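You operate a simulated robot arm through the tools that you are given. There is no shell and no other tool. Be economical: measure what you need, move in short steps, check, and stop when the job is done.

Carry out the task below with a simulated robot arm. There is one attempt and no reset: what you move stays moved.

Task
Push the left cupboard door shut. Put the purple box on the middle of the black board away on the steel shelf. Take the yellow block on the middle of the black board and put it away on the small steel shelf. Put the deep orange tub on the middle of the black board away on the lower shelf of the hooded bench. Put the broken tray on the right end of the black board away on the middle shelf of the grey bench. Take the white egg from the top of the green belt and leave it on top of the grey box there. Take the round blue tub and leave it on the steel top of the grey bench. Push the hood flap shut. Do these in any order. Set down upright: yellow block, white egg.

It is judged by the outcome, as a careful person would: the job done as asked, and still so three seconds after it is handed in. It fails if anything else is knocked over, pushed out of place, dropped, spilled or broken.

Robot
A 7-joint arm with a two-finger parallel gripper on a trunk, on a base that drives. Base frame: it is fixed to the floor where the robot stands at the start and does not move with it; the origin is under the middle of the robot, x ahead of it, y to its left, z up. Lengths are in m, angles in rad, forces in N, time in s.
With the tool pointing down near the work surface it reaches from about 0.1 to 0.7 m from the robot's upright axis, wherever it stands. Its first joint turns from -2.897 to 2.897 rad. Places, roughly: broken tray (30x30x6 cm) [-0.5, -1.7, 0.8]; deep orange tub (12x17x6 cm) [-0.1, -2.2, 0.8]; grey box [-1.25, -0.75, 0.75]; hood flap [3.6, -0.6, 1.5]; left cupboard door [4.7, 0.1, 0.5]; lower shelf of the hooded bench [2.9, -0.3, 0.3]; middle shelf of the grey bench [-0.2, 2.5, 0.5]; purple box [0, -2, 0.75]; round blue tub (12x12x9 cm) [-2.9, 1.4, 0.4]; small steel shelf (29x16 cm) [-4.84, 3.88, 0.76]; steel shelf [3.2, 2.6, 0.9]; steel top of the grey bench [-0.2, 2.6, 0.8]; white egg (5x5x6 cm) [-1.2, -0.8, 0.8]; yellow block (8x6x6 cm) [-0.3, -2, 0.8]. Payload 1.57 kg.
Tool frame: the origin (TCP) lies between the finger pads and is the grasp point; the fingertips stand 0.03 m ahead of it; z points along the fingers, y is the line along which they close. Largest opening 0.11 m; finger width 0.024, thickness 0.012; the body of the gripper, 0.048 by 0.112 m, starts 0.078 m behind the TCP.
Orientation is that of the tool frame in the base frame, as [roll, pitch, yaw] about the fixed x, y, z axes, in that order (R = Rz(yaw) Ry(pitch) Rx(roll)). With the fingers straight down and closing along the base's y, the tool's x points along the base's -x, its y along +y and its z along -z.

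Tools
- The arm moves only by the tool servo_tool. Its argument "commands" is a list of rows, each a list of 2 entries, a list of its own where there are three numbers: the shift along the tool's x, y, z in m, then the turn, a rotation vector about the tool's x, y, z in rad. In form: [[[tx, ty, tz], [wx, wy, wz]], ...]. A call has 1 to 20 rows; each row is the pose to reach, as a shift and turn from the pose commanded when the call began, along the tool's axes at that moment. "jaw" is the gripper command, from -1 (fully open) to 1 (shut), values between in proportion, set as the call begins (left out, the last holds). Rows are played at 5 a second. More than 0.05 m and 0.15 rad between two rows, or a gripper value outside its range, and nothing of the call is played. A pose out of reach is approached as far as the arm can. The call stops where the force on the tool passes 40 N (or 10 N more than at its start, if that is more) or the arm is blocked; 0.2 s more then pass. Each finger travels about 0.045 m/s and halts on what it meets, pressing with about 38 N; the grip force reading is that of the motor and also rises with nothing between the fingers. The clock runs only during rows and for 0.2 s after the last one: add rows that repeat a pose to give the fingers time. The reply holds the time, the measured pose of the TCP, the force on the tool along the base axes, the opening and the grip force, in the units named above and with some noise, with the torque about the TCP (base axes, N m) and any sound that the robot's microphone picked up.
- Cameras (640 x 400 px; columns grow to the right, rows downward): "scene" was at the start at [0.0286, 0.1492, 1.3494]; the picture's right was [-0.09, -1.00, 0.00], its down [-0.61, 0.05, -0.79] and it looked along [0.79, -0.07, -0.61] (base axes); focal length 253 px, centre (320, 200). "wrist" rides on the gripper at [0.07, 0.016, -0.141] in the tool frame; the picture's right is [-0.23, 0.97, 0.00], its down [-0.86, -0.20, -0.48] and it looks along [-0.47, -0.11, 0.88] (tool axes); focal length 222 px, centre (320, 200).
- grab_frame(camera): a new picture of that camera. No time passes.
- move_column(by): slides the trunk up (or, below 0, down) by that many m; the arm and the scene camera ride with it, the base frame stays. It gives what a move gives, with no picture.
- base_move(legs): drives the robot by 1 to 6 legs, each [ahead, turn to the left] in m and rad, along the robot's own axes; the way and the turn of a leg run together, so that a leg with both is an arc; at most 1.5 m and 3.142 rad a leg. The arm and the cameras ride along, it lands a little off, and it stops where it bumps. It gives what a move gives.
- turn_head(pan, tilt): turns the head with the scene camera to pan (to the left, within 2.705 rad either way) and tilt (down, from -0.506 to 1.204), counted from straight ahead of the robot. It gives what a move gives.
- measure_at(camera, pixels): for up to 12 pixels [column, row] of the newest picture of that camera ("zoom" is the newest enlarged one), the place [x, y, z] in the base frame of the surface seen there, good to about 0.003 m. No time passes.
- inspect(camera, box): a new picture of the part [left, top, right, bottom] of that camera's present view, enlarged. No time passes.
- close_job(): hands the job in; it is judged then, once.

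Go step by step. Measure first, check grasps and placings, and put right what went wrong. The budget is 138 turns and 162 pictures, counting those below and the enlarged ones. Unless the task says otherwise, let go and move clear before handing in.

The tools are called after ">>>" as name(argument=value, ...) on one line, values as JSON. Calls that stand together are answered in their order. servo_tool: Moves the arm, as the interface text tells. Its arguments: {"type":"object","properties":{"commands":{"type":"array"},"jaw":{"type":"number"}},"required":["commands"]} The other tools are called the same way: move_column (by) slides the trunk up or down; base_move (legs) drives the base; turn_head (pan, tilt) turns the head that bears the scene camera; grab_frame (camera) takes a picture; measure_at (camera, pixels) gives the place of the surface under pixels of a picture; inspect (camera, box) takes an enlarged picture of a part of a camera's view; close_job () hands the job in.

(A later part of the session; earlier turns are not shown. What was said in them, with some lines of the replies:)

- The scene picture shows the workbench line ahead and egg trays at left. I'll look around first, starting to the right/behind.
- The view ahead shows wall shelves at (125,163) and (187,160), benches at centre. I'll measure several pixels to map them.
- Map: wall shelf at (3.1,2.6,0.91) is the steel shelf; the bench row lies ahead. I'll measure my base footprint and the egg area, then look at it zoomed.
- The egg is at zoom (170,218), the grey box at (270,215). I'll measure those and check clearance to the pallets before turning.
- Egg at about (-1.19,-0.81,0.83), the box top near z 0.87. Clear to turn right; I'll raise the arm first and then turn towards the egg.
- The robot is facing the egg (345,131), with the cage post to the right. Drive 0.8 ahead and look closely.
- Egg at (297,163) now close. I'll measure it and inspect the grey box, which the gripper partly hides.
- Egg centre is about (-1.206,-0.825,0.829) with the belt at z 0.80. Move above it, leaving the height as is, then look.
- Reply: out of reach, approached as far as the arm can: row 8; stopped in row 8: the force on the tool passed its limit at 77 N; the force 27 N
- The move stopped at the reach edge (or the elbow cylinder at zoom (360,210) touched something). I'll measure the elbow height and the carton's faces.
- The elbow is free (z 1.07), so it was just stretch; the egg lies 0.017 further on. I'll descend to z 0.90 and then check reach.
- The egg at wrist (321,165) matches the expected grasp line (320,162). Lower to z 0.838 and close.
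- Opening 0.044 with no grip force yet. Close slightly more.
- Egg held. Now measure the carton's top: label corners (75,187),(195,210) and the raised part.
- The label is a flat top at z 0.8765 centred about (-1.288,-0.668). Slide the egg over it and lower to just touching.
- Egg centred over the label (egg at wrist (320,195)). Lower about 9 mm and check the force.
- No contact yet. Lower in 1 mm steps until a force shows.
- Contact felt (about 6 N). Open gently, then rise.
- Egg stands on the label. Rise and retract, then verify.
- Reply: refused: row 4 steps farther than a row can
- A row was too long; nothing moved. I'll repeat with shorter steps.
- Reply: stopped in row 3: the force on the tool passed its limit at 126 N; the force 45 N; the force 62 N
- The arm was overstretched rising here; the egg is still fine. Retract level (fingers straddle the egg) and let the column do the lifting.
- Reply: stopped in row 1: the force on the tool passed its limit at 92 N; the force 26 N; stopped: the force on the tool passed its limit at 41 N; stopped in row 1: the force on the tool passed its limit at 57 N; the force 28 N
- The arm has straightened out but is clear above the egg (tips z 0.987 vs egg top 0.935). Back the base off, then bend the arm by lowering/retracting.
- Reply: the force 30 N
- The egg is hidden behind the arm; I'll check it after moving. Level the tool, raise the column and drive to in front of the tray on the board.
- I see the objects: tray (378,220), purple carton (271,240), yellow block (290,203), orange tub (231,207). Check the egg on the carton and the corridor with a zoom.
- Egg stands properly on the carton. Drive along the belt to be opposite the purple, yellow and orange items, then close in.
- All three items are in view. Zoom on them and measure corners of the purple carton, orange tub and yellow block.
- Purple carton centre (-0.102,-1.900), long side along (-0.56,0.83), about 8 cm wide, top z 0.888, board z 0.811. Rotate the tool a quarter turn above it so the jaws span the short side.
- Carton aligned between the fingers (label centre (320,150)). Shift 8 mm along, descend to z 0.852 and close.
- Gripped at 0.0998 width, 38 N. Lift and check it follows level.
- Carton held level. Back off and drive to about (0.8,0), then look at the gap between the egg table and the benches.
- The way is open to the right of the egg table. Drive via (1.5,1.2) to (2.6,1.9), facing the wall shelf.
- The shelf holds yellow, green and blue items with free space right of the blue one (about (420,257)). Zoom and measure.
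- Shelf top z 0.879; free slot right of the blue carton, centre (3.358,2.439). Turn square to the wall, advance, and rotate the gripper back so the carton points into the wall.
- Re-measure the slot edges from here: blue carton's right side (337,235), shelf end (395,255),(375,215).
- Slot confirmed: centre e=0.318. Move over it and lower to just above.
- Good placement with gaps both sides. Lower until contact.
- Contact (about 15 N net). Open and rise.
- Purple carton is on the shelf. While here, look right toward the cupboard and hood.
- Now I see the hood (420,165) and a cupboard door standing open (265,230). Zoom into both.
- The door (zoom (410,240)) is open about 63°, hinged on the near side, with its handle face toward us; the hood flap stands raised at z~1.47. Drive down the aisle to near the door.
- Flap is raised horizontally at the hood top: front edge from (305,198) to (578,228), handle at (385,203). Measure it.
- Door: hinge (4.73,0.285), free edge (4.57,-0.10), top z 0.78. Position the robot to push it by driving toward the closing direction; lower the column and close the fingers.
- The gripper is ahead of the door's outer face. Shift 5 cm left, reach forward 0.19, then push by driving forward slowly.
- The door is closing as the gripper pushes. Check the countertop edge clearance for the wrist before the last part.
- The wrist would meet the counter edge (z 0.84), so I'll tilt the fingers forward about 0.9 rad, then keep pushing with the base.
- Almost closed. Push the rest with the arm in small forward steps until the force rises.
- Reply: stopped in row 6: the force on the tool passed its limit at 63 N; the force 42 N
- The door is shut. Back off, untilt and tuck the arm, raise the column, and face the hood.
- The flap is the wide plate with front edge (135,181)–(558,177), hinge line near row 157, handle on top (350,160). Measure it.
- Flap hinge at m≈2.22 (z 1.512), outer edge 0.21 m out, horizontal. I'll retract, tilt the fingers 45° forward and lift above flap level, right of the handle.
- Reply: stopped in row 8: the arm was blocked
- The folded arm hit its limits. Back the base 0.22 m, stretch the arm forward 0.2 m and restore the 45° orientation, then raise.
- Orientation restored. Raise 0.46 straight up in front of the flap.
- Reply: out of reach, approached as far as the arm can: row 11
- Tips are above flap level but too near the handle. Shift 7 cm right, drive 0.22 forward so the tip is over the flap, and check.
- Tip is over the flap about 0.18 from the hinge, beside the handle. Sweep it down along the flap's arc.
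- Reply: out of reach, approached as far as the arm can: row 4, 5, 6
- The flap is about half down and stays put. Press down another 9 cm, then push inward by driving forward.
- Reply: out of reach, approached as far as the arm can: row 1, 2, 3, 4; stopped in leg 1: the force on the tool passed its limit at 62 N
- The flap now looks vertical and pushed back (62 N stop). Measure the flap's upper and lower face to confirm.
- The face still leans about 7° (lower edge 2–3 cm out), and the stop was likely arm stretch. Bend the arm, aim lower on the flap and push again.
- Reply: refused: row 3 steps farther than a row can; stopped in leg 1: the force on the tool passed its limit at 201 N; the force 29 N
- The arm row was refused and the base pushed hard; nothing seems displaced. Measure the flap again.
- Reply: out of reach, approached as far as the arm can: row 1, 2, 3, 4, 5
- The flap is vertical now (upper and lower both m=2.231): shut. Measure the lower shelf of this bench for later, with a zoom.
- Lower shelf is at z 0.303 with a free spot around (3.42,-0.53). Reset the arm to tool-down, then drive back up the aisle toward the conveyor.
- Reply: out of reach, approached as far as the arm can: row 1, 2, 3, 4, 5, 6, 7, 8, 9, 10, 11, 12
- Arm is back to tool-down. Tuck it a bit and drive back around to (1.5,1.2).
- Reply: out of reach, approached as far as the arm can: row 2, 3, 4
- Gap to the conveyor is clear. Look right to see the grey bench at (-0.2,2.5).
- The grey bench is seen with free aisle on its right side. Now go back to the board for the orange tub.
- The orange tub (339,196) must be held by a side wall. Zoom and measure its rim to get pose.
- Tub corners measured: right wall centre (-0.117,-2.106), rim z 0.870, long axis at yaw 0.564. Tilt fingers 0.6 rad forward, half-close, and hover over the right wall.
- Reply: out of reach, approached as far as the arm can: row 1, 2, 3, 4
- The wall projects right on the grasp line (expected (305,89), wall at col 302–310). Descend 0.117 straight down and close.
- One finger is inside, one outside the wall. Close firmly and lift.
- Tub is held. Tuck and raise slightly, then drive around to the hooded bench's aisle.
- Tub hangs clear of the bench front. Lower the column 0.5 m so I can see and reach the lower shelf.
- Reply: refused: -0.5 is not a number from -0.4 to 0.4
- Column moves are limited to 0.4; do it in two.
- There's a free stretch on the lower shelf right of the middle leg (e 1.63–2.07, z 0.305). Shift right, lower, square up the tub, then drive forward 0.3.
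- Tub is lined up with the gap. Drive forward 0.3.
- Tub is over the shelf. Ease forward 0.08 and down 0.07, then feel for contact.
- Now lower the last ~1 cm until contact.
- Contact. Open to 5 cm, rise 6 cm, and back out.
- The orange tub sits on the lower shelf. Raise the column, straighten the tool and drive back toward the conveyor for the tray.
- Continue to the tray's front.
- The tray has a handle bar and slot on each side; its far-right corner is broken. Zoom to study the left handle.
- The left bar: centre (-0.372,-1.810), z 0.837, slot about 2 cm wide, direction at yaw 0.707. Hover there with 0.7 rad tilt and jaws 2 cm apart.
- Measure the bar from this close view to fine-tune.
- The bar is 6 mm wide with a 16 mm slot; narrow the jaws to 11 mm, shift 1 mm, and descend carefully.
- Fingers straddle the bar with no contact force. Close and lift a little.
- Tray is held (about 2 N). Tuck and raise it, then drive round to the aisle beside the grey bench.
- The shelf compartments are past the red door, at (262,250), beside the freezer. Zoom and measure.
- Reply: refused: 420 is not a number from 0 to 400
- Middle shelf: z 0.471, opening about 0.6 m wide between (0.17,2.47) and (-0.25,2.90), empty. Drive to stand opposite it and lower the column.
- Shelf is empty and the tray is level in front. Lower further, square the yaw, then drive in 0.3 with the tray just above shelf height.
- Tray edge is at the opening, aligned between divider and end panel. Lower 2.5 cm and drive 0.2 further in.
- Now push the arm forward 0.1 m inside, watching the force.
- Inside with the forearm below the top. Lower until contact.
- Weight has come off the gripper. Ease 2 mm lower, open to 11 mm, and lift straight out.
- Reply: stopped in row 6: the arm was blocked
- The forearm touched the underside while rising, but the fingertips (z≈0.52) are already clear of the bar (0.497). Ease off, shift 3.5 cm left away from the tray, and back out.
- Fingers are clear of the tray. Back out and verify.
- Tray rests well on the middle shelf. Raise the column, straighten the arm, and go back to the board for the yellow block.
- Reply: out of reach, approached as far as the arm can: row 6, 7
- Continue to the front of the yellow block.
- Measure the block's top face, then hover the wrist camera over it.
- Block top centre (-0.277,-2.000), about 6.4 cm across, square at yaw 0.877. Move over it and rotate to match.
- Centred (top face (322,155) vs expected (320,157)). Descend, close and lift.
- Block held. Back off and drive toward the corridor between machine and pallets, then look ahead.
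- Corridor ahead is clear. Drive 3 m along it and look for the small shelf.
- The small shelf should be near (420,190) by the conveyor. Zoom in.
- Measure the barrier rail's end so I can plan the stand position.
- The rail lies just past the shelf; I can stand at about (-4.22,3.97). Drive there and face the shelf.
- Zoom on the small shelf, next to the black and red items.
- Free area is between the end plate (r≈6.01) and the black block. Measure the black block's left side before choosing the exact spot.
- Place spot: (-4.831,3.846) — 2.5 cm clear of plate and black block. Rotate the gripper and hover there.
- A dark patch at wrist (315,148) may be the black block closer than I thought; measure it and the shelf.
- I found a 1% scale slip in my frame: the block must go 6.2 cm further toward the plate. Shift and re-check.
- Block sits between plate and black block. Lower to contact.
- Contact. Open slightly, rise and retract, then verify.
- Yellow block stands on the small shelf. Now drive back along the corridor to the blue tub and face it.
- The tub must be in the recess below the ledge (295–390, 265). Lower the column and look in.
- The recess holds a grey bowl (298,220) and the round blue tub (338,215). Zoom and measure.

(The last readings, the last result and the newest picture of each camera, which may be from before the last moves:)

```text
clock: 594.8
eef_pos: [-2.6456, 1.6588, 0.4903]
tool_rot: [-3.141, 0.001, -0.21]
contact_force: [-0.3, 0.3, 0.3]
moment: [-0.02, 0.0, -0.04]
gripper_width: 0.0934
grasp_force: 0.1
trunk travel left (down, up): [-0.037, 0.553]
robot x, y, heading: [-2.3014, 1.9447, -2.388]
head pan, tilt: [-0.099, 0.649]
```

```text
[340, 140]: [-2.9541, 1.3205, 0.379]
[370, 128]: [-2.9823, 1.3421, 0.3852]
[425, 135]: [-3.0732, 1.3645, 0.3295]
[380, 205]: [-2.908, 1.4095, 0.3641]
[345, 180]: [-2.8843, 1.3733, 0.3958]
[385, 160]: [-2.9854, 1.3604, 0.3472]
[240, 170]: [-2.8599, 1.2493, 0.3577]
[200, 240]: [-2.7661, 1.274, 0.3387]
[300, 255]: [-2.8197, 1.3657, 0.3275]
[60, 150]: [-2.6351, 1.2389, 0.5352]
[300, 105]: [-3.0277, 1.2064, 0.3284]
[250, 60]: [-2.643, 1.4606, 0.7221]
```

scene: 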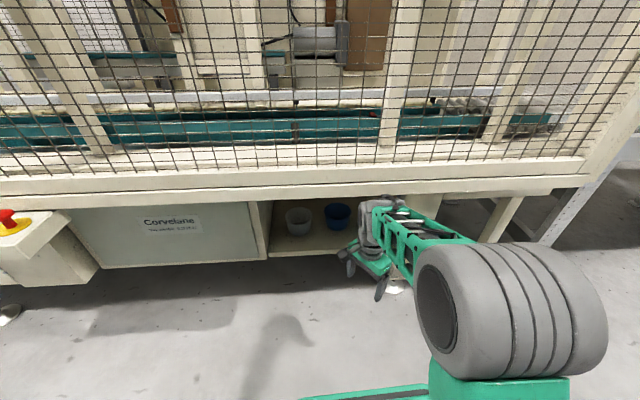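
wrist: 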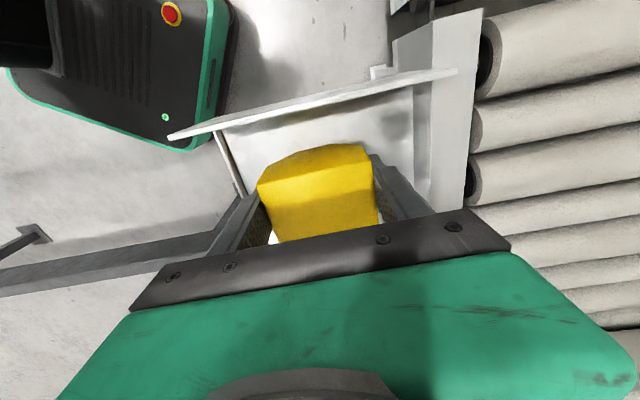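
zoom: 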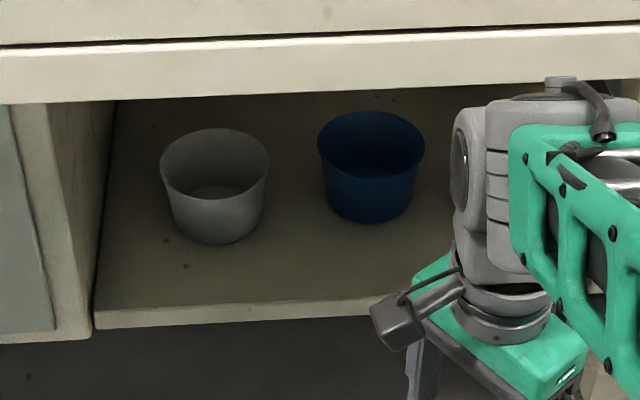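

Measure the tub rim and the beam's lower edge to plan the reach.

>>> measure_at(camera="zoom", pixels=[[321, 148], [422, 150], [372, 180], [370, 114], [200, 96], [400, 85], [200, 310], [330, 295], [372, 215], [200, 45], [130, 97], [408, 175]])

```text
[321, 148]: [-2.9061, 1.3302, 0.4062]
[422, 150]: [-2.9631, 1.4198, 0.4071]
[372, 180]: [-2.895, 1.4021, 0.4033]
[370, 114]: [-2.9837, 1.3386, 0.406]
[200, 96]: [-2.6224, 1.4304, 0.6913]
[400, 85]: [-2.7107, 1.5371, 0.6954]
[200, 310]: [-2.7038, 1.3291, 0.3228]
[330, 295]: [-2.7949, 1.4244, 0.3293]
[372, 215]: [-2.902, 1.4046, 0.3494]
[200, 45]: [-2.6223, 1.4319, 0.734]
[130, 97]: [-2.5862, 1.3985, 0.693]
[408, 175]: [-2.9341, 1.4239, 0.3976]
```

Tub rim centre (-2.937,1.373), rim z 0.407; opening from floor 0.328 to beam 0.692 — enough for a tilted grip on the right wall. Orient the gripper: yaw to 0.744, tilt 0.9 rad, jaws 3 cm.

>>> servo_tool(commands=[[[0, 0, 0], [0, 0, -0.137]], [[0, 0, 0], [0, 0, -0.273]], [[0, 0, 0], [0, 0, -0.41]], [[0, 0, 0], [0, 0, -0.546]], [[0, 0, 0], [0, 0, -0.683]], [[0, 0, 0], [0, 0, -0.82]], [[0, 0, 0], [0, 0, -0.954]], [[0, 0, 0], [0, 0, -0.954]]], jaw=0.45)

>>> servo_tool(commands=[[[0, -0.005, 0], [0, -0.13, 0]], [[0, -0.01, 0], [0, -0.26, 0]], [[0, -0.016, 0], [0, -0.39, 0]], [[0, -0.022, 0], [0, -0.52, 0]], [[0, -0.028, 0.01], [0, -0.65, 0]], [[0, -0.034, 0.02], [0, -0.78, 0]], [[0, -0.041, 0.03], [0, -0.9, 0]], [[0, -0.041, 0.03], [0, -0.9, 0]]])

>>> grab_frame(camera="wrist")

```text
clock: 596.6
eef_pos: [-2.6455, 1.6598, 0.4891]
tool_rot: [-3.141, 0.0, 0.741]
contact_force: [0.3, 0.2, -0.2]
moment: [0.0, -0.01, 0.02]
gripper_width: 0.0304
grasp_force: 0.0
trunk travel left (down, up): [-0.037, 0.553]
robot x, y, heading: [-2.3016, 1.9495, -2.388]
head pan, tilt: [-0.099, 0.649]
```

```text
clock: 598.4
eef_pos: [-2.6739, 1.6901, 0.4598]
tool_rot: [-3.139, 0.903, 0.745]
contact_force: [-0.4, -0.9, -0.1]
moment: [-0.02, 0.01, -0.01]
gripper_width: 0.0304
grasp_force: 0.0
trunk travel left (down, up): [-0.037, 0.553]
robot x, y, heading: [-2.3031, 1.9455, -2.388]
head pan, tilt: [-0.099, 0.649]
```

```text
18 pictures are left
```

wrist: 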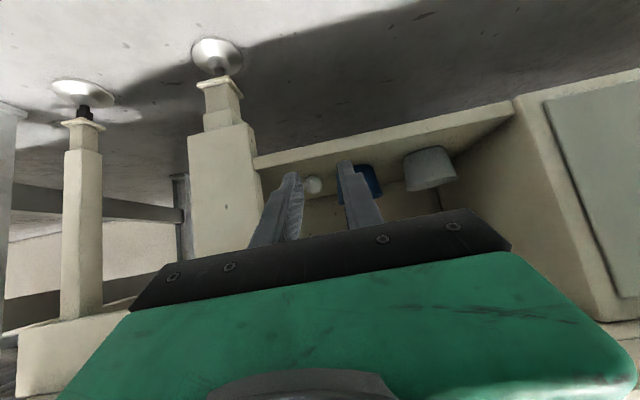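

There's a white round object (313,185) right beside the tub, on my outer-finger side. Measure it, the leg post and tub.

>>> measure_at(camera="wrist", pixels=[[313, 184], [308, 182], [319, 186], [365, 175], [375, 190], [340, 168], [420, 165], [240, 150], [260, 180], [300, 160]])

>>> inspect(camera="wrist", box=[240, 120, 470, 240])

```text
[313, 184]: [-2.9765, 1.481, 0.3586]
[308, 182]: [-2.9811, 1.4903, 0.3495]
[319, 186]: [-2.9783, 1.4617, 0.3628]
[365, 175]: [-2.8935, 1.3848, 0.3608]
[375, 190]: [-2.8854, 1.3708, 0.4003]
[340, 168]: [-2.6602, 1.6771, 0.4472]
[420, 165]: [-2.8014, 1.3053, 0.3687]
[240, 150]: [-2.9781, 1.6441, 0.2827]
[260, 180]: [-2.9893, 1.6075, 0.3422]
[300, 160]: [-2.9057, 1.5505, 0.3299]
```

```text
2.78 times, centred on (355, 180) of wrist
```

zoom: 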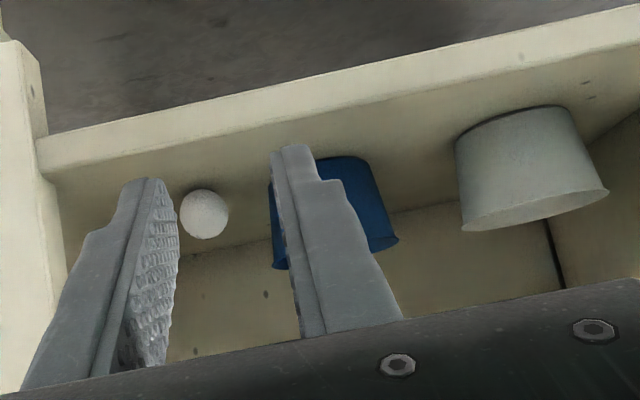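

An egg lies at r≈3.105, 3 cm right of the tub wall, so I'll keep jaws narrow (1.8 cm). Lower the column, tilt to 1.1 rad, and drive in 0.2 above rim height.

>>> move_column(by=-0.035)

>>> servo_tool(commands=[[[-0.005, 0, -0.004], [0, -0.1, 0]], [[-0.0094, 0.001, -0.0074], [0, -0.197, 0]], [[-0.0094, 0.001, -0.0074], [0, -0.197, 0]]], jaw=0.67)

>>> base_move(legs=[[0.2, 0]])

>>> grab_frame(camera="scene")

>>> grab_frame(camera="wrist")

```text
clock: 599.2
eef_pos: [-2.6739, 1.6891, 0.4246]
tool_rot: [-3.141, 0.902, 0.743]
contact_force: [0.1, -0.2, -0.3]
moment: [0.0, -0.03, 0.0]
gripper_width: 0.0303
grasp_force: 0.0
trunk travel left (down, up): [-0.002, 0.588]
robot x, y, heading: [-2.3044, 1.9479, -2.387]
head pan, tilt: [-0.099, 0.649]
```

```text
clock: 600.0
eef_pos: [-2.6735, 1.6884, 0.4369]
tool_rot: [-3.139, 1.1, 0.743]
contact_force: [0.6, 1.1, -0.3]
moment: [-0.02, 0.02, -0.02]
gripper_width: 0.0181
grasp_force: 0.1
trunk travel left (down, up): [-0.002, 0.588]
robot x, y, heading: [-2.3001, 1.9483, -2.388]
head pan, tilt: [-0.099, 0.649]
```

```text
clock: 601.6
eef_pos: [-2.8197, 1.5503, 0.4362]
tool_rot: [-3.141, 1.097, 0.747]
contact_force: [-0.1, -0.6, -0.3]
moment: [-0.03, 0.02, 0.0]
gripper_width: 0.0181
grasp_force: 0.0
trunk travel left (down, up): [-0.002, 0.588]
robot x, y, heading: [-2.4519, 1.8096, -2.389]
head pan, tilt: [-0.099, 0.649]
```

```text
16 pictures are left
```

scene: 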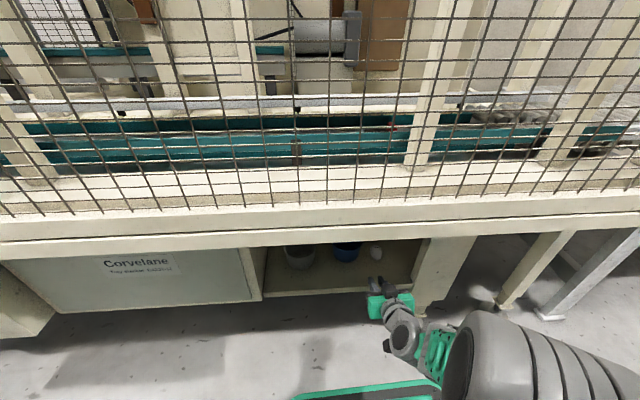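

```text
15 pictures are left
```

wrist: 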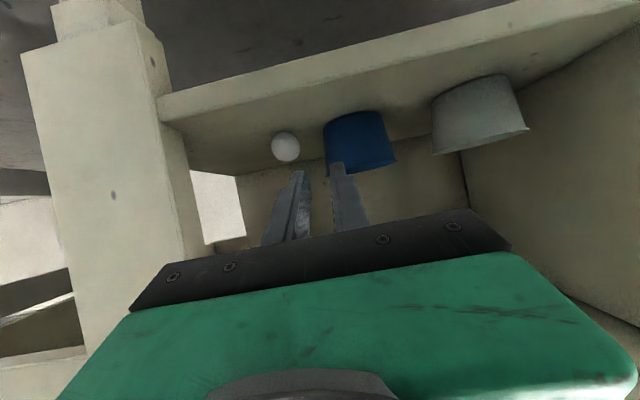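

Measure tub and egg again from this view.

>>> measure_at(camera="wrist", pixels=[[327, 160], [328, 140], [360, 172], [392, 162], [345, 171], [360, 130], [285, 147], [277, 147], [293, 150], [285, 135]])

```text
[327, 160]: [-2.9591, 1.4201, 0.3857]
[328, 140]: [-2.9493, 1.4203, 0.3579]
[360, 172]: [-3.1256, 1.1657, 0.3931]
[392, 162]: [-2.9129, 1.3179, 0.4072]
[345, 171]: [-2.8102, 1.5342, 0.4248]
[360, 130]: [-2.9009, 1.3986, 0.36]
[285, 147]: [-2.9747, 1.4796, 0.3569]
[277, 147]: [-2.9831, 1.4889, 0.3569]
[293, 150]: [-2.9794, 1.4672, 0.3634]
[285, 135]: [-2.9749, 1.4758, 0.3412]
```

Tub right wall at r≈3.051 matches the TCP line (3.050). Advance 0.2 m over the rim.

>>> servo_tool(commands=[[[-0.018, 0, 0.0356], [0, 0, 0]], [[-0.036, 0, 0.071], [0, 0, 0]], [[-0.054, 0, 0.107], [0, 0, 0]], [[-0.073, 0, 0.143], [0, 0, 0]], [[-0.086, 0, 0.169], [0, 0, 0]], [[-0.094, 0, 0.1845], [0, 0, 0]], [[-0.094, 0, 0.1845], [0, 0, 0]]])

>>> inspect(camera="wrist", box=[200, 60, 480, 240])

```text
clock: 603.2
eef_pos: [-2.9728, 1.4099, 0.4364]
tool_rot: [-3.14, 1.098, 0.743]
contact_force: [-0.3, 0.4, -0.3]
moment: [0.01, 0.0, -0.03]
gripper_width: 0.0183
grasp_force: 0.0
trunk travel left (down, up): [-0.002, 0.588]
robot x, y, heading: [-2.4528, 1.8078, -2.384]
head pan, tilt: [-0.099, 0.649]
```

```text
2.22 times, centred on (340, 150) of wrist
```

zoom: 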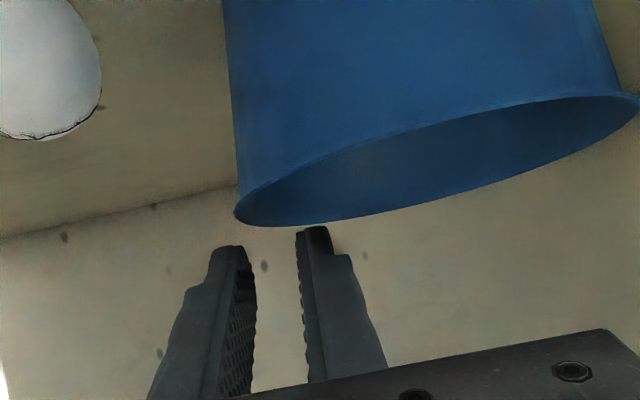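

The wall's outer edge projects about 6 mm right of the jaw centre; shift 5 mm and descend 3 cm, then check.

>>> servo_tool(commands=[[[0, -0.005, 0], [0, 0, 0]], [[0.009, -0.005, 0.0045], [0, 0, 0]], [[0.018, -0.005, 0.009], [0, 0, 0]], [[0.0276, -0.005, 0.0141], [0, 0, 0]], [[0.0276, -0.005, 0.0141], [0, 0, 0]]])

>>> inspect(camera="wrist", box=[200, 60, 480, 240])

```text
clock: 604.4
eef_pos: [-2.9767, 1.4121, 0.405]
tool_rot: [-3.139, 1.099, 0.744]
contact_force: [0.0, 0.3, 0.9]
moment: [0.04, -0.02, -0.01]
gripper_width: 0.0183
grasp_force: 0.4
trunk travel left (down, up): [-0.002, 0.588]
robot x, y, heading: [-2.4498, 1.8101, -2.38]
head pan, tilt: [-0.099, 0.649]
```

```text
2.22 times, centred on (340, 150) of wrist
```

zoom: 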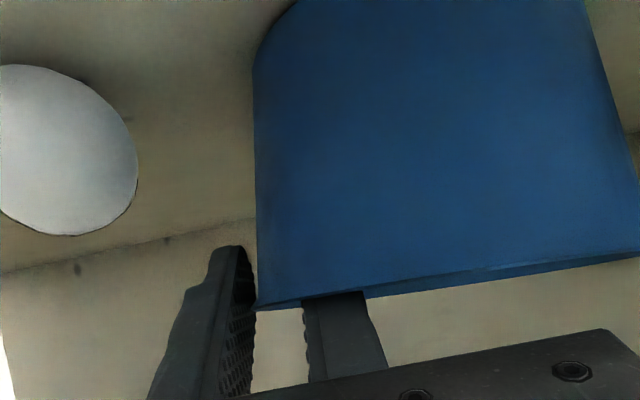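

One finger inside, one outside. Close and lift slightly.

>>> servo_tool(commands=[[[0, 0, 0], [0, 0, 0]], [[0, 0, 0], [0, 0, 0]], [[0, 0, 0], [0, 0, 0]], [[0, 0, 0], [0, 0, 0]]], jaw=1)

>>> servo_tool(commands=[[[-0.009, 0, -0.0045], [0, 0, 0]], [[-0.018, 0, -0.009], [0, 0, 0]], [[-0.027, 0, -0.0136], [0, 0, 0]], [[-0.027, 0, -0.0136], [0, 0, 0]]])

>>> inspect(camera="wrist", box=[140, 0, 540, 250])

```text
clock: 605.4
eef_pos: [-2.9771, 1.4131, 0.4051]
tool_rot: [-3.139, 1.099, 0.745]
contact_force: [1.2, -0.2, 3.5]
moment: [0.06, -0.24, 0.02]
gripper_width: 0.0152
grasp_force: 31.4
trunk travel left (down, up): [-0.002, 0.588]
robot x, y, heading: [-2.4559, 1.8088, -2.39]
head pan, tilt: [-0.099, 0.649]
```

```text
clock: 606.4
eef_pos: [-2.9774, 1.4135, 0.4354]
tool_rot: [-3.139, 1.098, 0.744]
contact_force: [0.8, -0.3, -0.5]
moment: [-0.02, 0.0, 0.04]
gripper_width: 0.0103
grasp_force: 27.7
trunk travel left (down, up): [-0.002, 0.588]
robot x, y, heading: [-2.4485, 1.8102, -2.381]
head pan, tilt: [-0.099, 0.649]
```

```text
1.60 times, centred on (340, 125) of wrist
```

zoom: 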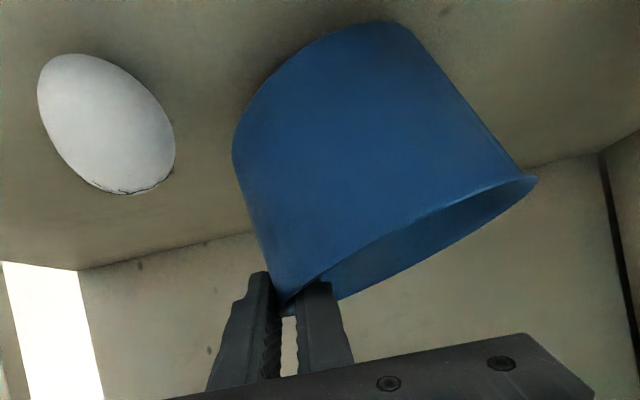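

The tub hangs tilted — only its rim was pinched. Set it down, open, use a steeper finger angle for a deeper bite, close again and lift.

>>> servo_tool(commands=[[[0.009, 0, 0.0045], [0, 0, 0]], [[0.018, 0, 0.009], [0, 0, 0]], [[0.027, 0, 0.0136], [0, 0, 0]], [[0.027, 0, 0.0136], [0, 0, 0]]])

>>> servo_tool(commands=[[[0, 0, 0], [0, 0, 0]], [[0, 0, 0], [0, 0, 0]], [[0.0, 0, 0.004], [0, 0.1, 0]], [[0.0044, 0, 0.0089], [0, 0.2, 0]], [[0.0044, 0, 0.0089], [0, 0.2, 0]]], jaw=0.67)

>>> servo_tool(commands=[[[0, 0, 0], [0, 0, 0]], [[0, 0, 0], [0, 0, 0]], [[0, 0, 0], [0, 0, 0]], [[0, 0, 0], [0, 0, 0]]], jaw=1)

>>> servo_tool(commands=[[[-0.008, 0, -0.0062], [0, 0, 0]], [[-0.016, 0, -0.0124], [0, 0, 0]], [[-0.0235, 0, -0.0186], [0, 0, 0]], [[-0.0235, 0, -0.0186], [0, 0, 0]]])

>>> inspect(camera="wrist", box=[140, 0, 540, 250])

```text
clock: 607.4
eef_pos: [-2.9776, 1.4118, 0.4089]
tool_rot: [-3.137, 1.108, 0.746]
contact_force: [-8.3, 4.2, 24.6]
moment: [-0.01, -0.52, 0.05]
gripper_width: 0.0117
grasp_force: 29.2
trunk travel left (down, up): [-0.002, 0.588]
robot x, y, heading: [-2.4509, 1.8115, -2.386]
head pan, tilt: [-0.099, 0.649]
```

```text
clock: 608.5
eef_pos: [-2.9628, 1.4286, 0.3727]
tool_rot: [3.114, 0.867, 0.712]
contact_force: [-12.9, -9.3, 63.8]
moment: [-2.34, -0.56, -0.52]
gripper_width: 0.0322
grasp_force: 31.9
trunk travel left (down, up): [-0.002, 0.588]
robot x, y, heading: [-2.4453, 1.8141, -2.397]
head pan, tilt: [-0.099, 0.649]
stopped in row 5: the force on the tool passed its limit at 43 N (the readings are from after the stop); the commanded pose is now the measured one
```

```text
clock: 609.5
eef_pos: [-2.9622, 1.4275, 0.3718]
tool_rot: [3.121, 0.865, 0.715]
contact_force: [-6.3, -7.0, 64.8]
moment: [-2.3, -0.87, -0.38]
gripper_width: 0.0321
grasp_force: 38.1
trunk travel left (down, up): [-0.002, 0.588]
robot x, y, heading: [-2.4468, 1.812, -2.392]
head pan, tilt: [-0.099, 0.649]
```

```text
clock: 609.9
eef_pos: [-2.9621, 1.427, 0.3726]
tool_rot: [3.109, 0.868, 0.701]
contact_force: [-3.2, -6.5, 70.0]
moment: [-2.46, -1.45, -0.18]
gripper_width: 0.0301
grasp_force: 37.7
trunk travel left (down, up): [-0.002, 0.588]
robot x, y, heading: [-2.4477, 1.814, -2.395]
head pan, tilt: [-0.099, 0.649]
stopped in row 1: the force on the tool passed its limit at 80 N (the readings are from after the stop); the commanded pose is now the measured one
```

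```text
1.60 times, centred on (340, 125) of wrist
```

zoom: 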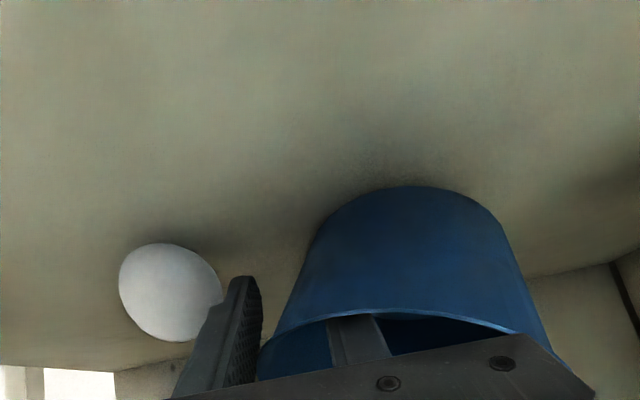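

The fingers pressed down into the tub (65 N up on the tool). Loosen the jaws and rise a little in small steps.

>>> servo_tool(commands=[[[0, 0, 0], [0, 0, 0]], [[0, 0, 0], [0, 0, 0]]], jaw=0.33)

>>> servo_tool(commands=[[[-0.0038, 0, -0.0032], [0, 0, 0]], [[-0.0076, 0, -0.0065], [0, 0, 0]], [[-0.0114, 0, -0.0097], [0, 0, 0]], [[-0.0153, 0, -0.0129], [0, 0, 0]]])

>>> inspect(camera="wrist", box=[140, 0, 540, 250])

```text
clock: 610.5
eef_pos: [-2.9619, 1.4287, 0.3687]
tool_rot: [3.116, 0.855, 0.711]
contact_force: [-0.2, 0.0, -0.6]
moment: [0.02, 0.0, -0.02]
gripper_width: 0.037
grasp_force: 0.0
trunk travel left (down, up): [-0.002, 0.588]
robot x, y, heading: [-2.4484, 1.8116, -2.402]
head pan, tilt: [-0.099, 0.649]
```

```text
clock: 611.6
eef_pos: [-2.9497, 1.4357, 0.3686]
tool_rot: [3.11, 0.811, 0.708]
contact_force: [0.0, 0.0, 0.4]
moment: [-0.02, 0.03, -0.04]
gripper_width: 0.0371
grasp_force: 0.1
trunk travel left (down, up): [-0.002, 0.588]
robot x, y, heading: [-2.4492, 1.8143, -2.391]
head pan, tilt: [-0.099, 0.649]
stopped in row 4: the arm was blocked; the commanded pose is now the measured one
```

```text
1.60 times, centred on (340, 125) of wrist
```

zoom: 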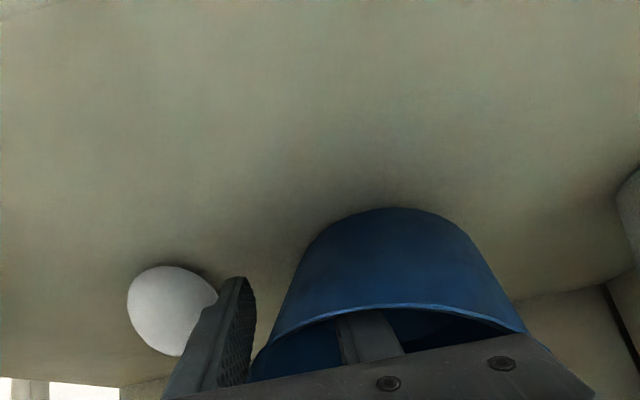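

The steeper wrist was blocked by the beam. Narrow the jaws, tilt back to 1.1 rad while rising to z 0.405 and moving forward 3 cm.

>>> servo_tool(commands=[[[0.0, 0, 0.0], [0, -0.07, 0]], [[-0.006, 0, -0.006], [0, -0.14, 0]], [[-0.013, 0, -0.013], [0, -0.21, 0]], [[-0.02, 0, -0.019], [0, -0.29, 0]], [[-0.027, 0, -0.0255], [0, -0.29, 0]], [[-0.037, 0, -0.015], [0, -0.29, 0]], [[-0.0475, 0, -0.0037], [0, -0.29, 0]], [[-0.0475, 0, -0.0037], [0, -0.29, 0]]], jaw=0.62)

>>> inspect(camera="wrist", box=[140, 0, 540, 250])

>>> measure_at(camera="zoom", pixels=[[400, 230], [400, 290], [300, 300], [500, 290], [170, 300], [210, 280], [260, 340], [530, 330]])

```text
clock: 613.5
eef_pos: [-2.9734, 1.4125, 0.4086]
tool_rot: [3.093, 1.11, 0.69]
contact_force: [-0.3, 0.0, 0.4]
moment: [-0.03, 0.0, 0.0]
gripper_width: 0.0207
grasp_force: 0.3
trunk travel left (down, up): [-0.002, 0.588]
robot x, y, heading: [-2.4494, 1.8119, -2.388]
head pan, tilt: [-0.099, 0.649]
```

```text
1.60 times, centred on (340, 125) of wrist
```

zoom: 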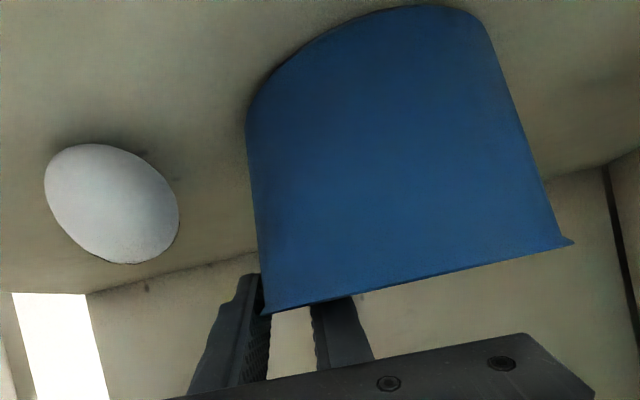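

```text
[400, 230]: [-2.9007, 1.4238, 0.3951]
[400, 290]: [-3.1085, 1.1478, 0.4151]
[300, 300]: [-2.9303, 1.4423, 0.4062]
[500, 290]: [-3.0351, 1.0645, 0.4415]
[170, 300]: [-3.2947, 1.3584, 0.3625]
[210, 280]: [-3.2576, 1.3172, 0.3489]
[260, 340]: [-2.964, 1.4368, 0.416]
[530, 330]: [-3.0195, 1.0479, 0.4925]
```

The tub is upright with the fingers astride its right wall again. Grip as before (it holds, hanging slightly tilted), lift 3.5 cm and back out of the recess.

>>> servo_tool(commands=[[[0.003, 0, 0.0015], [0, 0, 0]], [[0.0054, 0, 0.0027], [0, 0, 0]], [[0.0054, 0, 0.0027], [0, 0, 0]]])

>>> servo_tool(commands=[[[0, 0, 0], [0, 0, 0]], [[0, 0, 0], [0, 0, 0]], [[0, 0, 0], [0, 0, 0]], [[0, 0, 0], [0, 0, 0]]], jaw=1)

>>> servo_tool(commands=[[[-0.009, 0, -0.0045], [0, 0, 0]], [[-0.018, 0, -0.009], [0, 0, 0]], [[-0.027, 0, -0.0133], [0, 0, 0]], [[-0.0358, 0, -0.0178], [0, 0, 0]], [[-0.0358, 0, -0.0178], [0, 0, 0]]])

>>> grab_frame(camera="wrist")

```text
clock: 614.2
eef_pos: [-2.9729, 1.4148, 0.4026]
tool_rot: [3.096, 1.11, 0.691]
contact_force: [0.1, 1.4, 0.7]
moment: [-0.02, -0.02, -0.01]
gripper_width: 0.0216
grasp_force: 0.1
trunk travel left (down, up): [-0.002, 0.588]
robot x, y, heading: [-2.4483, 1.8132, -2.39]
head pan, tilt: [-0.099, 0.649]
```

```text
clock: 615.2
eef_pos: [-2.9736, 1.4139, 0.4017]
tool_rot: [3.094, 1.112, 0.691]
contact_force: [1.2, 1.3, 4.3]
moment: [-0.11, -0.44, 0.13]
gripper_width: 0.0172
grasp_force: 32.0
trunk travel left (down, up): [-0.002, 0.588]
robot x, y, heading: [-2.4475, 1.8137, -2.396]
head pan, tilt: [-0.099, 0.649]
```

```text
clock: 616.5
eef_pos: [-2.9741, 1.414, 0.4425]
tool_rot: [3.097, 1.112, 0.692]
contact_force: [-0.3, -0.7, -0.3]
moment: [0.01, 0.01, 0.05]
gripper_width: 0.0118
grasp_force: 29.2
trunk travel left (down, up): [-0.002, 0.588]
robot x, y, heading: [-2.4481, 1.8119, -2.398]
head pan, tilt: [-0.099, 0.649]
```

```text
8 pictures are left
```

wrist: 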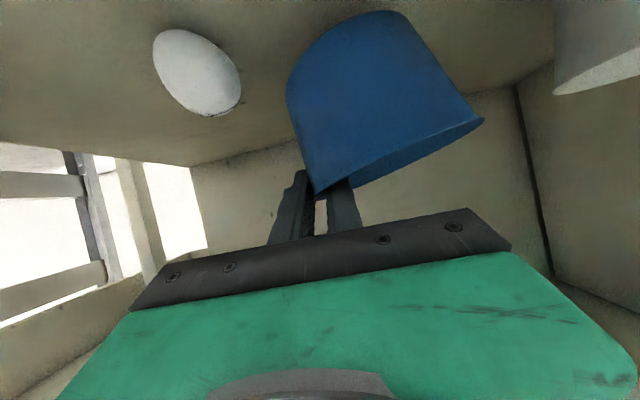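

The tub is held (hanging tilted) and the egg untouched. Back out, drive the corridor home with the column raised, and check.

>>> base_move(legs=[[-0.36, 0], [0, 1.338], [1.02, 0], [0, 0.233], [1.5, 0], [0.2, 0]])

>>> move_column(by=0.4)

>>> move_column(by=0.185)

>>> grab_frame(camera="wrist")

```text
clock: 636.0
eef_pos: [-0.1501, -0.6099, 0.443]
tool_rot: [3.097, 1.109, 2.259]
contact_force: [-0.2, 0.2, -0.5]
moment: [-0.01, 0.01, 0.0]
gripper_width: 0.011
grasp_force: 28.6
trunk travel left (down, up): [-0.002, 0.588]
robot x, y, heading: [-0.5468, -0.083, -0.823]
head pan, tilt: [-0.099, 0.649]
```

```text
clock: 639.8
eef_pos: [-0.149, -0.6098, 0.8413]
tool_rot: [3.095, 1.109, 2.258]
contact_force: [0.0, -0.3, -1.2]
moment: [-0.02, 0.0, 0.07]
gripper_width: 0.0111
grasp_force: 29.0
trunk travel left (down, up): [-0.402, 0.188]
robot x, y, heading: [-0.5487, -0.0844, -0.825]
head pan, tilt: [-0.099, 0.649]
```

```text
clock: 641.8
eef_pos: [-0.1498, -0.61, 1.027]
tool_rot: [3.096, 1.11, 2.259]
contact_force: [-0.2, 0.5, -0.8]
moment: [0.01, 0.02, -0.01]
gripper_width: 0.0107
grasp_force: 28.6
trunk travel left (down, up): [-0.587, 0.003]
robot x, y, heading: [-0.5472, -0.0827, -0.825]
head pan, tilt: [-0.099, 0.649]
```

```text
7 pictures are left
```

wrist: 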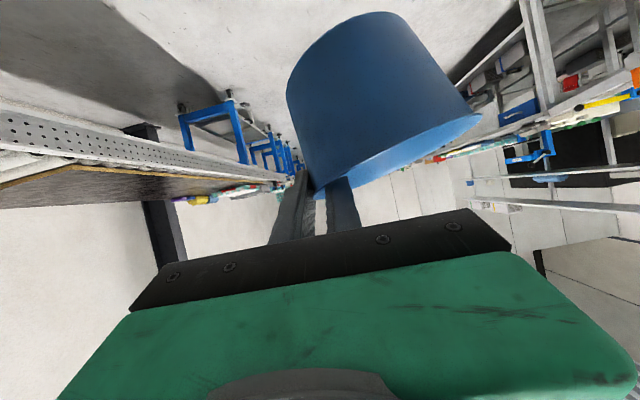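

Tub still held steadily. Drive on round to the grey bench aisle and face the top's right end.

>>> base_move(legs=[[0, 0.812], [1.347, 0], [0, 1.113], [1.458, 0], [0, 0.358], [0.805, 0]])

>>> base_move(legs=[[0, 0.697], [1.5, 0], [0.31, 0], [0, 1.761]])

>>> turn_head(pan=0.0, tilt=0.75)

>>> grab_frame(camera="scene")

```text
clock: 651.6
eef_pos: [1.4638, -0.0541, 1.0451]
tool_rot: [3.14, 1.149, -2.987]
contact_force: [2.8, -3.9, 0.8]
moment: [-0.29, -0.31, -0.23]
gripper_width: 0.0111
grasp_force: 28.7
trunk travel left (down, up): [-0.587, 0.003]
robot x, y, heading: [0.7965, -0.1051, 0.179]
head pan, tilt: [-0.099, 0.649]
stopped in leg 3: the force on the tool passed its limit at 48 N (the readings are from after the stop); the commanded pose is now the measured one
```

```text
clock: 652.6
eef_pos: [1.4624, 0.001, 1.0547]
tool_rot: [-3.128, 1.171, -2.891]
contact_force: [0.9, -0.5, -0.8]
moment: [-0.03, 0.05, -0.01]
gripper_width: 0.0048
grasp_force: 25.3
trunk travel left (down, up): [-0.587, 0.003]
robot x, y, heading: [0.7941, -0.0986, 0.259]
head pan, tilt: [-0.099, 0.649]
stopped in leg 1: the force on the tool passed its limit at 43 N (the readings are from after the stop); the commanded pose is now the measured one
```

```text
clock: 653.3
eef_pos: [1.462, 0.0016, 1.0565]
tool_rot: [-3.129, 1.171, -2.892]
contact_force: [0.4, 0.5, -0.7]
moment: [-0.03, 0.06, 0.01]
gripper_width: 0.0048
grasp_force: 25.3
trunk travel left (down, up): [-0.587, 0.003]
robot x, y, heading: [0.7967, -0.1025, 0.265]
head pan, tilt: [0.0, 0.75]
```

```text
6 pictures are left
```

scene: 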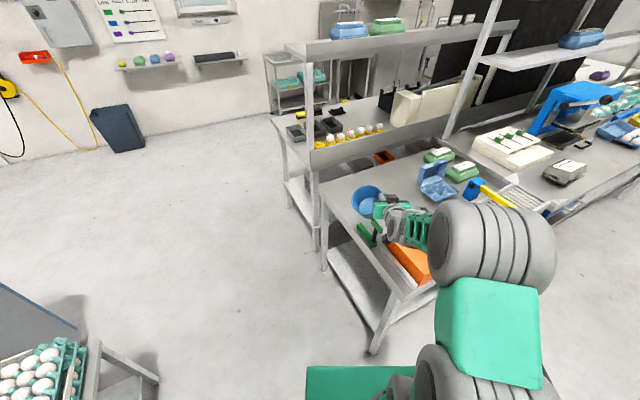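

The arm swung over the bench corner and bumped the green clamp area. Inspect closely before moving.

>>> inspect(camera="scene", box=[320, 160, 450, 290])

>>> measure_at(camera="zoom", pixels=[[225, 130], [180, 110], [260, 130], [220, 165], [190, 235], [240, 220], [215, 245], [360, 330], [150, 200], [290, 140]])

```text
3.08 times, centred on (385, 225) of scene
```

zoom: 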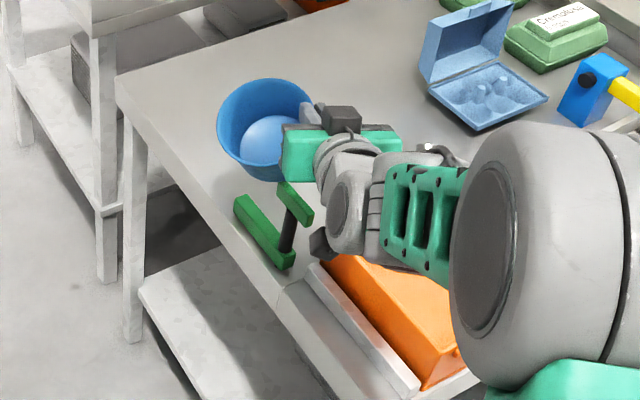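

```text
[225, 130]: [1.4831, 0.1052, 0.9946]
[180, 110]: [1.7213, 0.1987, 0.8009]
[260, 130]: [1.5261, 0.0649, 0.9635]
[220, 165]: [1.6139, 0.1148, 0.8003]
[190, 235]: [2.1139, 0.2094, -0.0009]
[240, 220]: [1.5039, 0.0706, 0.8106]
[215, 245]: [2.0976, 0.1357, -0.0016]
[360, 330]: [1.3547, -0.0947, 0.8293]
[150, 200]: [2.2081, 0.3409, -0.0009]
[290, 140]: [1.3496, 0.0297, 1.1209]
```

The tub is still gripped and the green clamp still stands upright beside the hand. Reverse the turn, back away from the bench, then turn in open space and continue.

>>> base_move(legs=[[0, -0.2], [-0.5, 0], [0, 0.785], [1.5, 0], [0.257, 0], [0, 0.609]])

```text
clock: 669.2
eef_pos: [1.5919, 1.8528, 1.0553]
tool_rot: [-3.131, 1.171, -1.679]
contact_force: [0.4, -0.2, -0.3]
moment: [-0.06, 0.01, -0.05]
gripper_width: 0.0039
grasp_force: 24.8
trunk travel left (down, up): [-0.587, 0.003]
robot x, y, heading: [1.454, 1.1911, 1.471]
head pan, tilt: [0.0, 0.75]
```

Continue to the bench aisle and look.

>>> base_move(legs=[[0.82, 0], [0, 0.68], [1.5, 0], [0.296, 0], [0, 1.766]])

>>> turn_head(pan=0.0, tilt=0.7)

>>> grab_frame(camera="scene")

>>> measure_at(camera="scene", pixels=[[300, 200], [330, 190], [350, 180], [370, 200], [390, 180], [400, 200], [420, 190], [360, 160], [400, 160], [430, 200], [280, 200], [410, 215]])

```text
clock: 688.4
eef_pos: [0.0109, 3.0746, 1.0562]
tool_rot: [-3.128, 1.172, 0.781]
contact_force: [0.8, -0.5, -0.6]
moment: [0.0, 0.01, 0.02]
gripper_width: 0.0039
grasp_force: 24.9
trunk travel left (down, up): [-0.587, 0.003]
robot x, y, heading: [0.5298, 3.4993, -2.356]
head pan, tilt: [0.0, 0.75]
```

```text
clock: 689.0
eef_pos: [0.0101, 3.0738, 1.0561]
tool_rot: [-3.128, 1.171, 0.78]
contact_force: [0.7, -0.7, -1.0]
moment: [0.04, 0.0, -0.04]
gripper_width: 0.0038
grasp_force: 25.0
trunk travel left (down, up): [-0.587, 0.003]
robot x, y, heading: [0.5301, 3.5018, -2.355]
head pan, tilt: [0.0, 0.7]
```

```text
4 pictures are left
```

scene: 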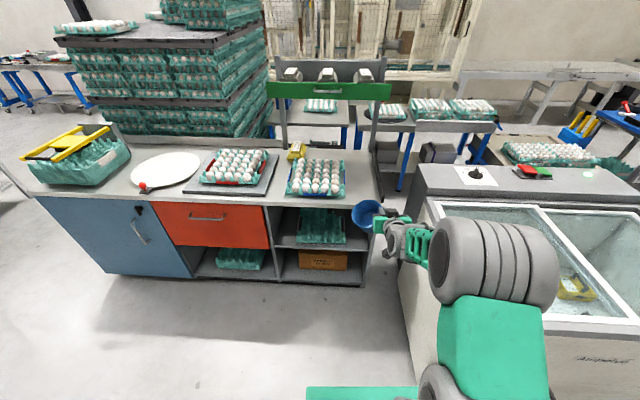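

```text
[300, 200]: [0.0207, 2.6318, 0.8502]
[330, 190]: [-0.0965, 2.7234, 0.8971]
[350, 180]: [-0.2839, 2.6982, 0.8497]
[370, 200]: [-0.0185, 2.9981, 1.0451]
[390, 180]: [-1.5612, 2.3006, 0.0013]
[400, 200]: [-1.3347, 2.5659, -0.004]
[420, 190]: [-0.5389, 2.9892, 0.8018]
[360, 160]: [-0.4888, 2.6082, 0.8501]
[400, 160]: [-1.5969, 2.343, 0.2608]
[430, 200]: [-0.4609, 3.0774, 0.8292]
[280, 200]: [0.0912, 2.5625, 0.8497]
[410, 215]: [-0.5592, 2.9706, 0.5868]
```

The tub is held but its mouth now faces the robot. Measure its rim plane so I can level it by changing the tool pitch.

>>> inspect(camera="scene", box=[330, 180, 410, 250])

>>> measure_at(camera="zoom", pixels=[[280, 122], [185, 215], [275, 300], [335, 150], [215, 150], [210, 280], [340, 280], [270, 210]])

```text
5.71 times, centred on (370, 215) of scene
```

zoom: 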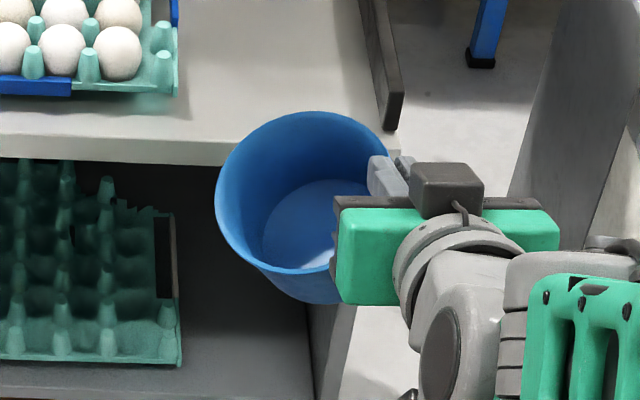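

```text
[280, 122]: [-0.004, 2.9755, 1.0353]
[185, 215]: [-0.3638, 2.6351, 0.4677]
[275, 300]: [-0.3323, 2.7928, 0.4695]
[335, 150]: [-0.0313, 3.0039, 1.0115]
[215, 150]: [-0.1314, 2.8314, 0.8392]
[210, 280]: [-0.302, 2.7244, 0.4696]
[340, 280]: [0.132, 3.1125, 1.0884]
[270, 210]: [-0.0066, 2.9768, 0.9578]
```

>>> measure_at(camera="zoom", pixels=[[305, 116], [345, 120], [240, 145], [221, 190], [232, 230], [252, 255], [285, 268], [320, 268], [375, 140], [300, 290], [265, 270], [310, 250]])

```text
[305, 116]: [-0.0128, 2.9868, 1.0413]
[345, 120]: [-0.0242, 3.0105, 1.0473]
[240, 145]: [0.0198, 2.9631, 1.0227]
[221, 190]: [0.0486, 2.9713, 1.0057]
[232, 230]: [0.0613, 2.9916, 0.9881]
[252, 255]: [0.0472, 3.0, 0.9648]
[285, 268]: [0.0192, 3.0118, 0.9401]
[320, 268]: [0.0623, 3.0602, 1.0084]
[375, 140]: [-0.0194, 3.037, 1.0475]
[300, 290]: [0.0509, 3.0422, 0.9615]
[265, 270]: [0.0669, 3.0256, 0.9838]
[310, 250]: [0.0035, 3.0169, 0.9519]
```

The mouth leans 29° toward the robot and 21° left. Rotate the tool to level the tub, then drive it over the free corner right of the blue egg tray.

>>> servo_tool(commands=[[[0, -0.007, 0], [-0.026, 0.098, 0.062]], [[0, -0.014, 0], [-0.052, 0.196, 0.123]], [[0, -0.021, 0], [-0.078, 0.295, 0.185]], [[0, -0.028, 0], [-0.104, 0.393, 0.246]], [[0, -0.034, 0], [-0.13, 0.491, 0.308]], [[0, -0.034, 0], [-0.13, 0.491, 0.308]]])

>>> base_move(legs=[[0.345, -0.01]])

>>> inspect(camera="scene", box=[270, 150, 470, 275])

>>> measure_at(camera="zoom", pixels=[[200, 150], [230, 200], [250, 230], [280, 240], [320, 250], [350, 240], [240, 160], [280, 150], [320, 180], [150, 200], [180, 240], [300, 280]])

```text
clock: 690.5
eef_pos: [-0.0126, 3.0984, 1.0549]
tool_rot: [2.747, 0.624, 0.447]
contact_force: [0.0, 0.1, -1.1]
moment: [0.0, -0.03, 0.0]
gripper_width: 0.0036
grasp_force: 24.1
trunk travel left (down, up): [-0.587, 0.003]
robot x, y, heading: [0.5335, 3.5022, -2.348]
head pan, tilt: [0.0, 0.7]
```

```text
clock: 692.7
eef_pos: [-0.2597, 2.8628, 1.0551]
tool_rot: [2.75, 0.623, 0.434]
contact_force: [-0.5, -0.6, -0.3]
moment: [0.03, 0.05, -0.01]
gripper_width: 0.0036
grasp_force: 24.3
trunk travel left (down, up): [-0.587, 0.003]
robot x, y, heading: [0.2917, 3.2617, -2.367]
head pan, tilt: [0.0, 0.7]
```

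```text
3.20 times, centred on (370, 212) of scene
```

zoom: 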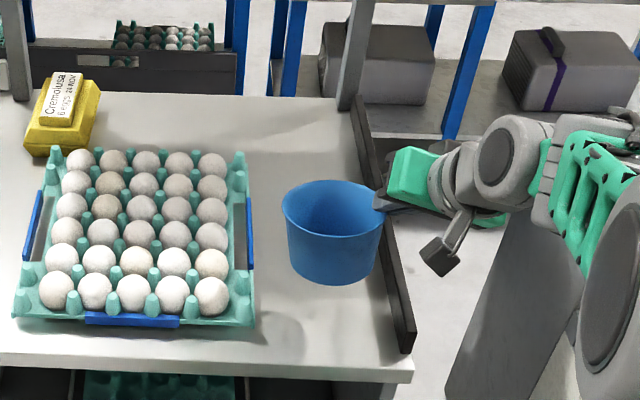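

```text
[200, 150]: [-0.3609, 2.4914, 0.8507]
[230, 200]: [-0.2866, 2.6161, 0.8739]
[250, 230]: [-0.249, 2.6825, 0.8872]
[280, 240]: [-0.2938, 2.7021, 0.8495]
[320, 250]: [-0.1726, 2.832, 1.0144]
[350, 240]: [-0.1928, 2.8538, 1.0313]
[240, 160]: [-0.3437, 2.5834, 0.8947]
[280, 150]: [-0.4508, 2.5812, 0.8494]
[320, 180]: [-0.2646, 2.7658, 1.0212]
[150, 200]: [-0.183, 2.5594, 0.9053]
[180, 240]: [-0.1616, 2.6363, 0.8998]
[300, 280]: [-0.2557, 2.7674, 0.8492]
```

The tub is level now, above the free corner. Move 5 cm in and 1 cm right, then lower it toward the top (z 0.85).

>>> servo_tool(commands=[[[-0.0205, -0.0022, 0.015], [0, 0, 0]], [[-0.041, -0.0044, 0.03], [0, 0, 0]], [[-0.0206, -0.0153, 0.0563], [0, 0, 0]], [[-0.0002, -0.0261, 0.0825], [0, 0, 0]], [[0.0115, -0.0323, 0.0976], [0, 0, 0]], [[0.0162, -0.0348, 0.1036], [0, 0, 0]], [[0.0197, -0.0366, 0.1081], [0, 0, 0]], [[0.022, -0.0379, 0.1111], [0, 0, 0]], [[0.022, -0.0379, 0.1111], [0, 0, 0]]])

>>> inspect(camera="scene", box=[290, 150, 450, 260])

>>> measure_at(camera="zoom", pixels=[[240, 150], [240, 200], [240, 230], [190, 200], [170, 150], [300, 200], [240, 250], [220, 260], [340, 200], [300, 150]])

```text
clock: 694.7
eef_pos: [-0.3042, 2.8357, 0.951]
tool_rot: [2.748, 0.63, 0.434]
contact_force: [-3.7, 3.1, 13.3]
moment: [-0.42, 0.28, -0.13]
gripper_width: 0.0041
grasp_force: 24.6
trunk travel left (down, up): [-0.587, 0.003]
robot x, y, heading: [0.2898, 3.2639, -2.359]
head pan, tilt: [0.0, 0.7]
```

```text
3.64 times, centred on (370, 205) of scene
```

zoom: 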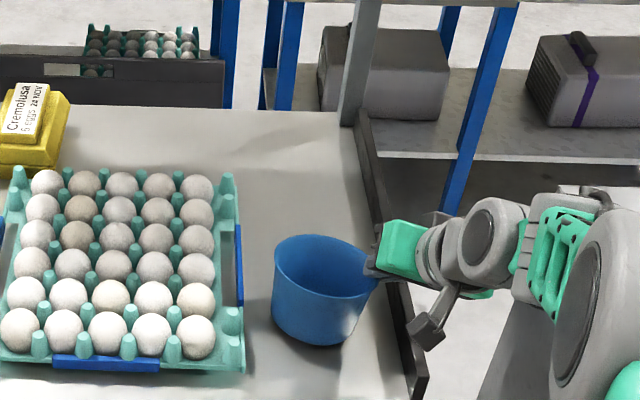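

```text
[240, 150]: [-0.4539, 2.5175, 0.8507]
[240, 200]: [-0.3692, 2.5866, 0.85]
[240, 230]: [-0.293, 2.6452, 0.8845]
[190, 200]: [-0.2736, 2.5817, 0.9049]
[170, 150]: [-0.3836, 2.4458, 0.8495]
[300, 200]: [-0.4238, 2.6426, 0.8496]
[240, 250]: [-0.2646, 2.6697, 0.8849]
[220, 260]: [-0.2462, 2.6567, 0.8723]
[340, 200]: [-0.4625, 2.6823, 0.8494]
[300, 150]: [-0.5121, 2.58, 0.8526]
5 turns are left
```

The tub stands upright on the steel top, clear of tray and guard (13 N contact). Open slightly, lift straight out, back away and verify.

>>> servo_tool(commands=[[[0, 0, 0], [0, 0, 0]], [[0, 0, 0], [0, 0, 0]], [[0, 0, 0], [0, 0, 0]]], jaw=0.76)

>>> servo_tool(commands=[[[-0.0058, 0.0031, -0.0075], [0, 0, 0]], [[-0.0117, 0.0062, -0.015], [0, 0, 0]], [[-0.0234, 0.0124, -0.03], [0, 0, 0]], [[-0.035, 0.0186, -0.045], [0, 0, 0]], [[-0.0525, 0.0279, -0.0676], [0, 0, 0]], [[-0.064, 0.034, -0.0826], [0, 0, 0]]])

>>> inspect(camera="scene", box=[290, 150, 450, 260])

```text
clock: 695.5
eef_pos: [-0.3029, 2.835, 0.9475]
tool_rot: [2.748, 0.624, 0.433]
contact_force: [0.4, -0.2, 0.0]
moment: [-0.01, 0.01, -0.01]
gripper_width: 0.0132
grasp_force: 0.0
trunk travel left (down, up): [-0.587, 0.003]
robot x, y, heading: [0.2882, 3.2596, -2.366]
head pan, tilt: [0.0, 0.7]
```

```text
clock: 696.9
eef_pos: [-0.3021, 2.8353, 1.0582]
tool_rot: [2.748, 0.625, 0.438]
contact_force: [-0.3, -1.4, 0.8]
moment: [0.0, 0.03, -0.01]
gripper_width: 0.0132
grasp_force: 0.1
trunk travel left (down, up): [-0.587, 0.003]
robot x, y, heading: [0.2897, 3.2606, -2.363]
head pan, tilt: [0.0, 0.7]
```

```text
3.64 times, centred on (370, 205) of scene
4 turns are left
```

zoom: 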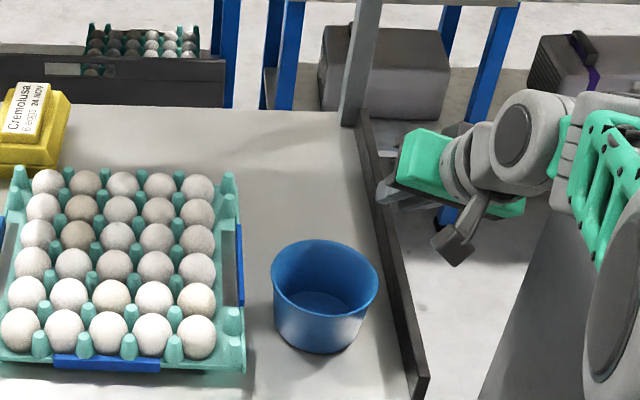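

The blue tub stands upright and free on the steel top. Back the robot clear.

>>> base_move(legs=[[-0.35, 0]])

```text
clock: 699.2
eef_pos: [-0.0499, 3.0825, 1.0564]
tool_rot: [2.749, 0.624, 0.439]
contact_force: [-0.1, -0.1, 0.7]
moment: [-0.01, -0.01, -0.01]
gripper_width: 0.013
grasp_force: 0.1
trunk travel left (down, up): [-0.587, 0.003]
robot x, y, heading: [0.541, 3.5096, -2.362]
head pan, tilt: [0.0, 0.7]
3 turns are left
```

All eight tasks are finished and the robot is clear, so I'm handing in.

>>> close_job()

```text
The job is handed in.
```

I finished all eight tasks and handed the job in, but two things may count against it.

- **Bench clamp bumped:** while carrying the blue tub, the arm swung over the corner of a workbench and hit something there, most likely the green clamp. The clamp still stood upright in the picture I took afterwards, but it may have moved slightly. I didn't try to put it back.
- **Hood flap pushed hard:** one push on the flap reached about 200 N. The flap measured vertical and shut afterwards, and nothing there looked displaced.

The white egg and the yellow block were both set down upright.
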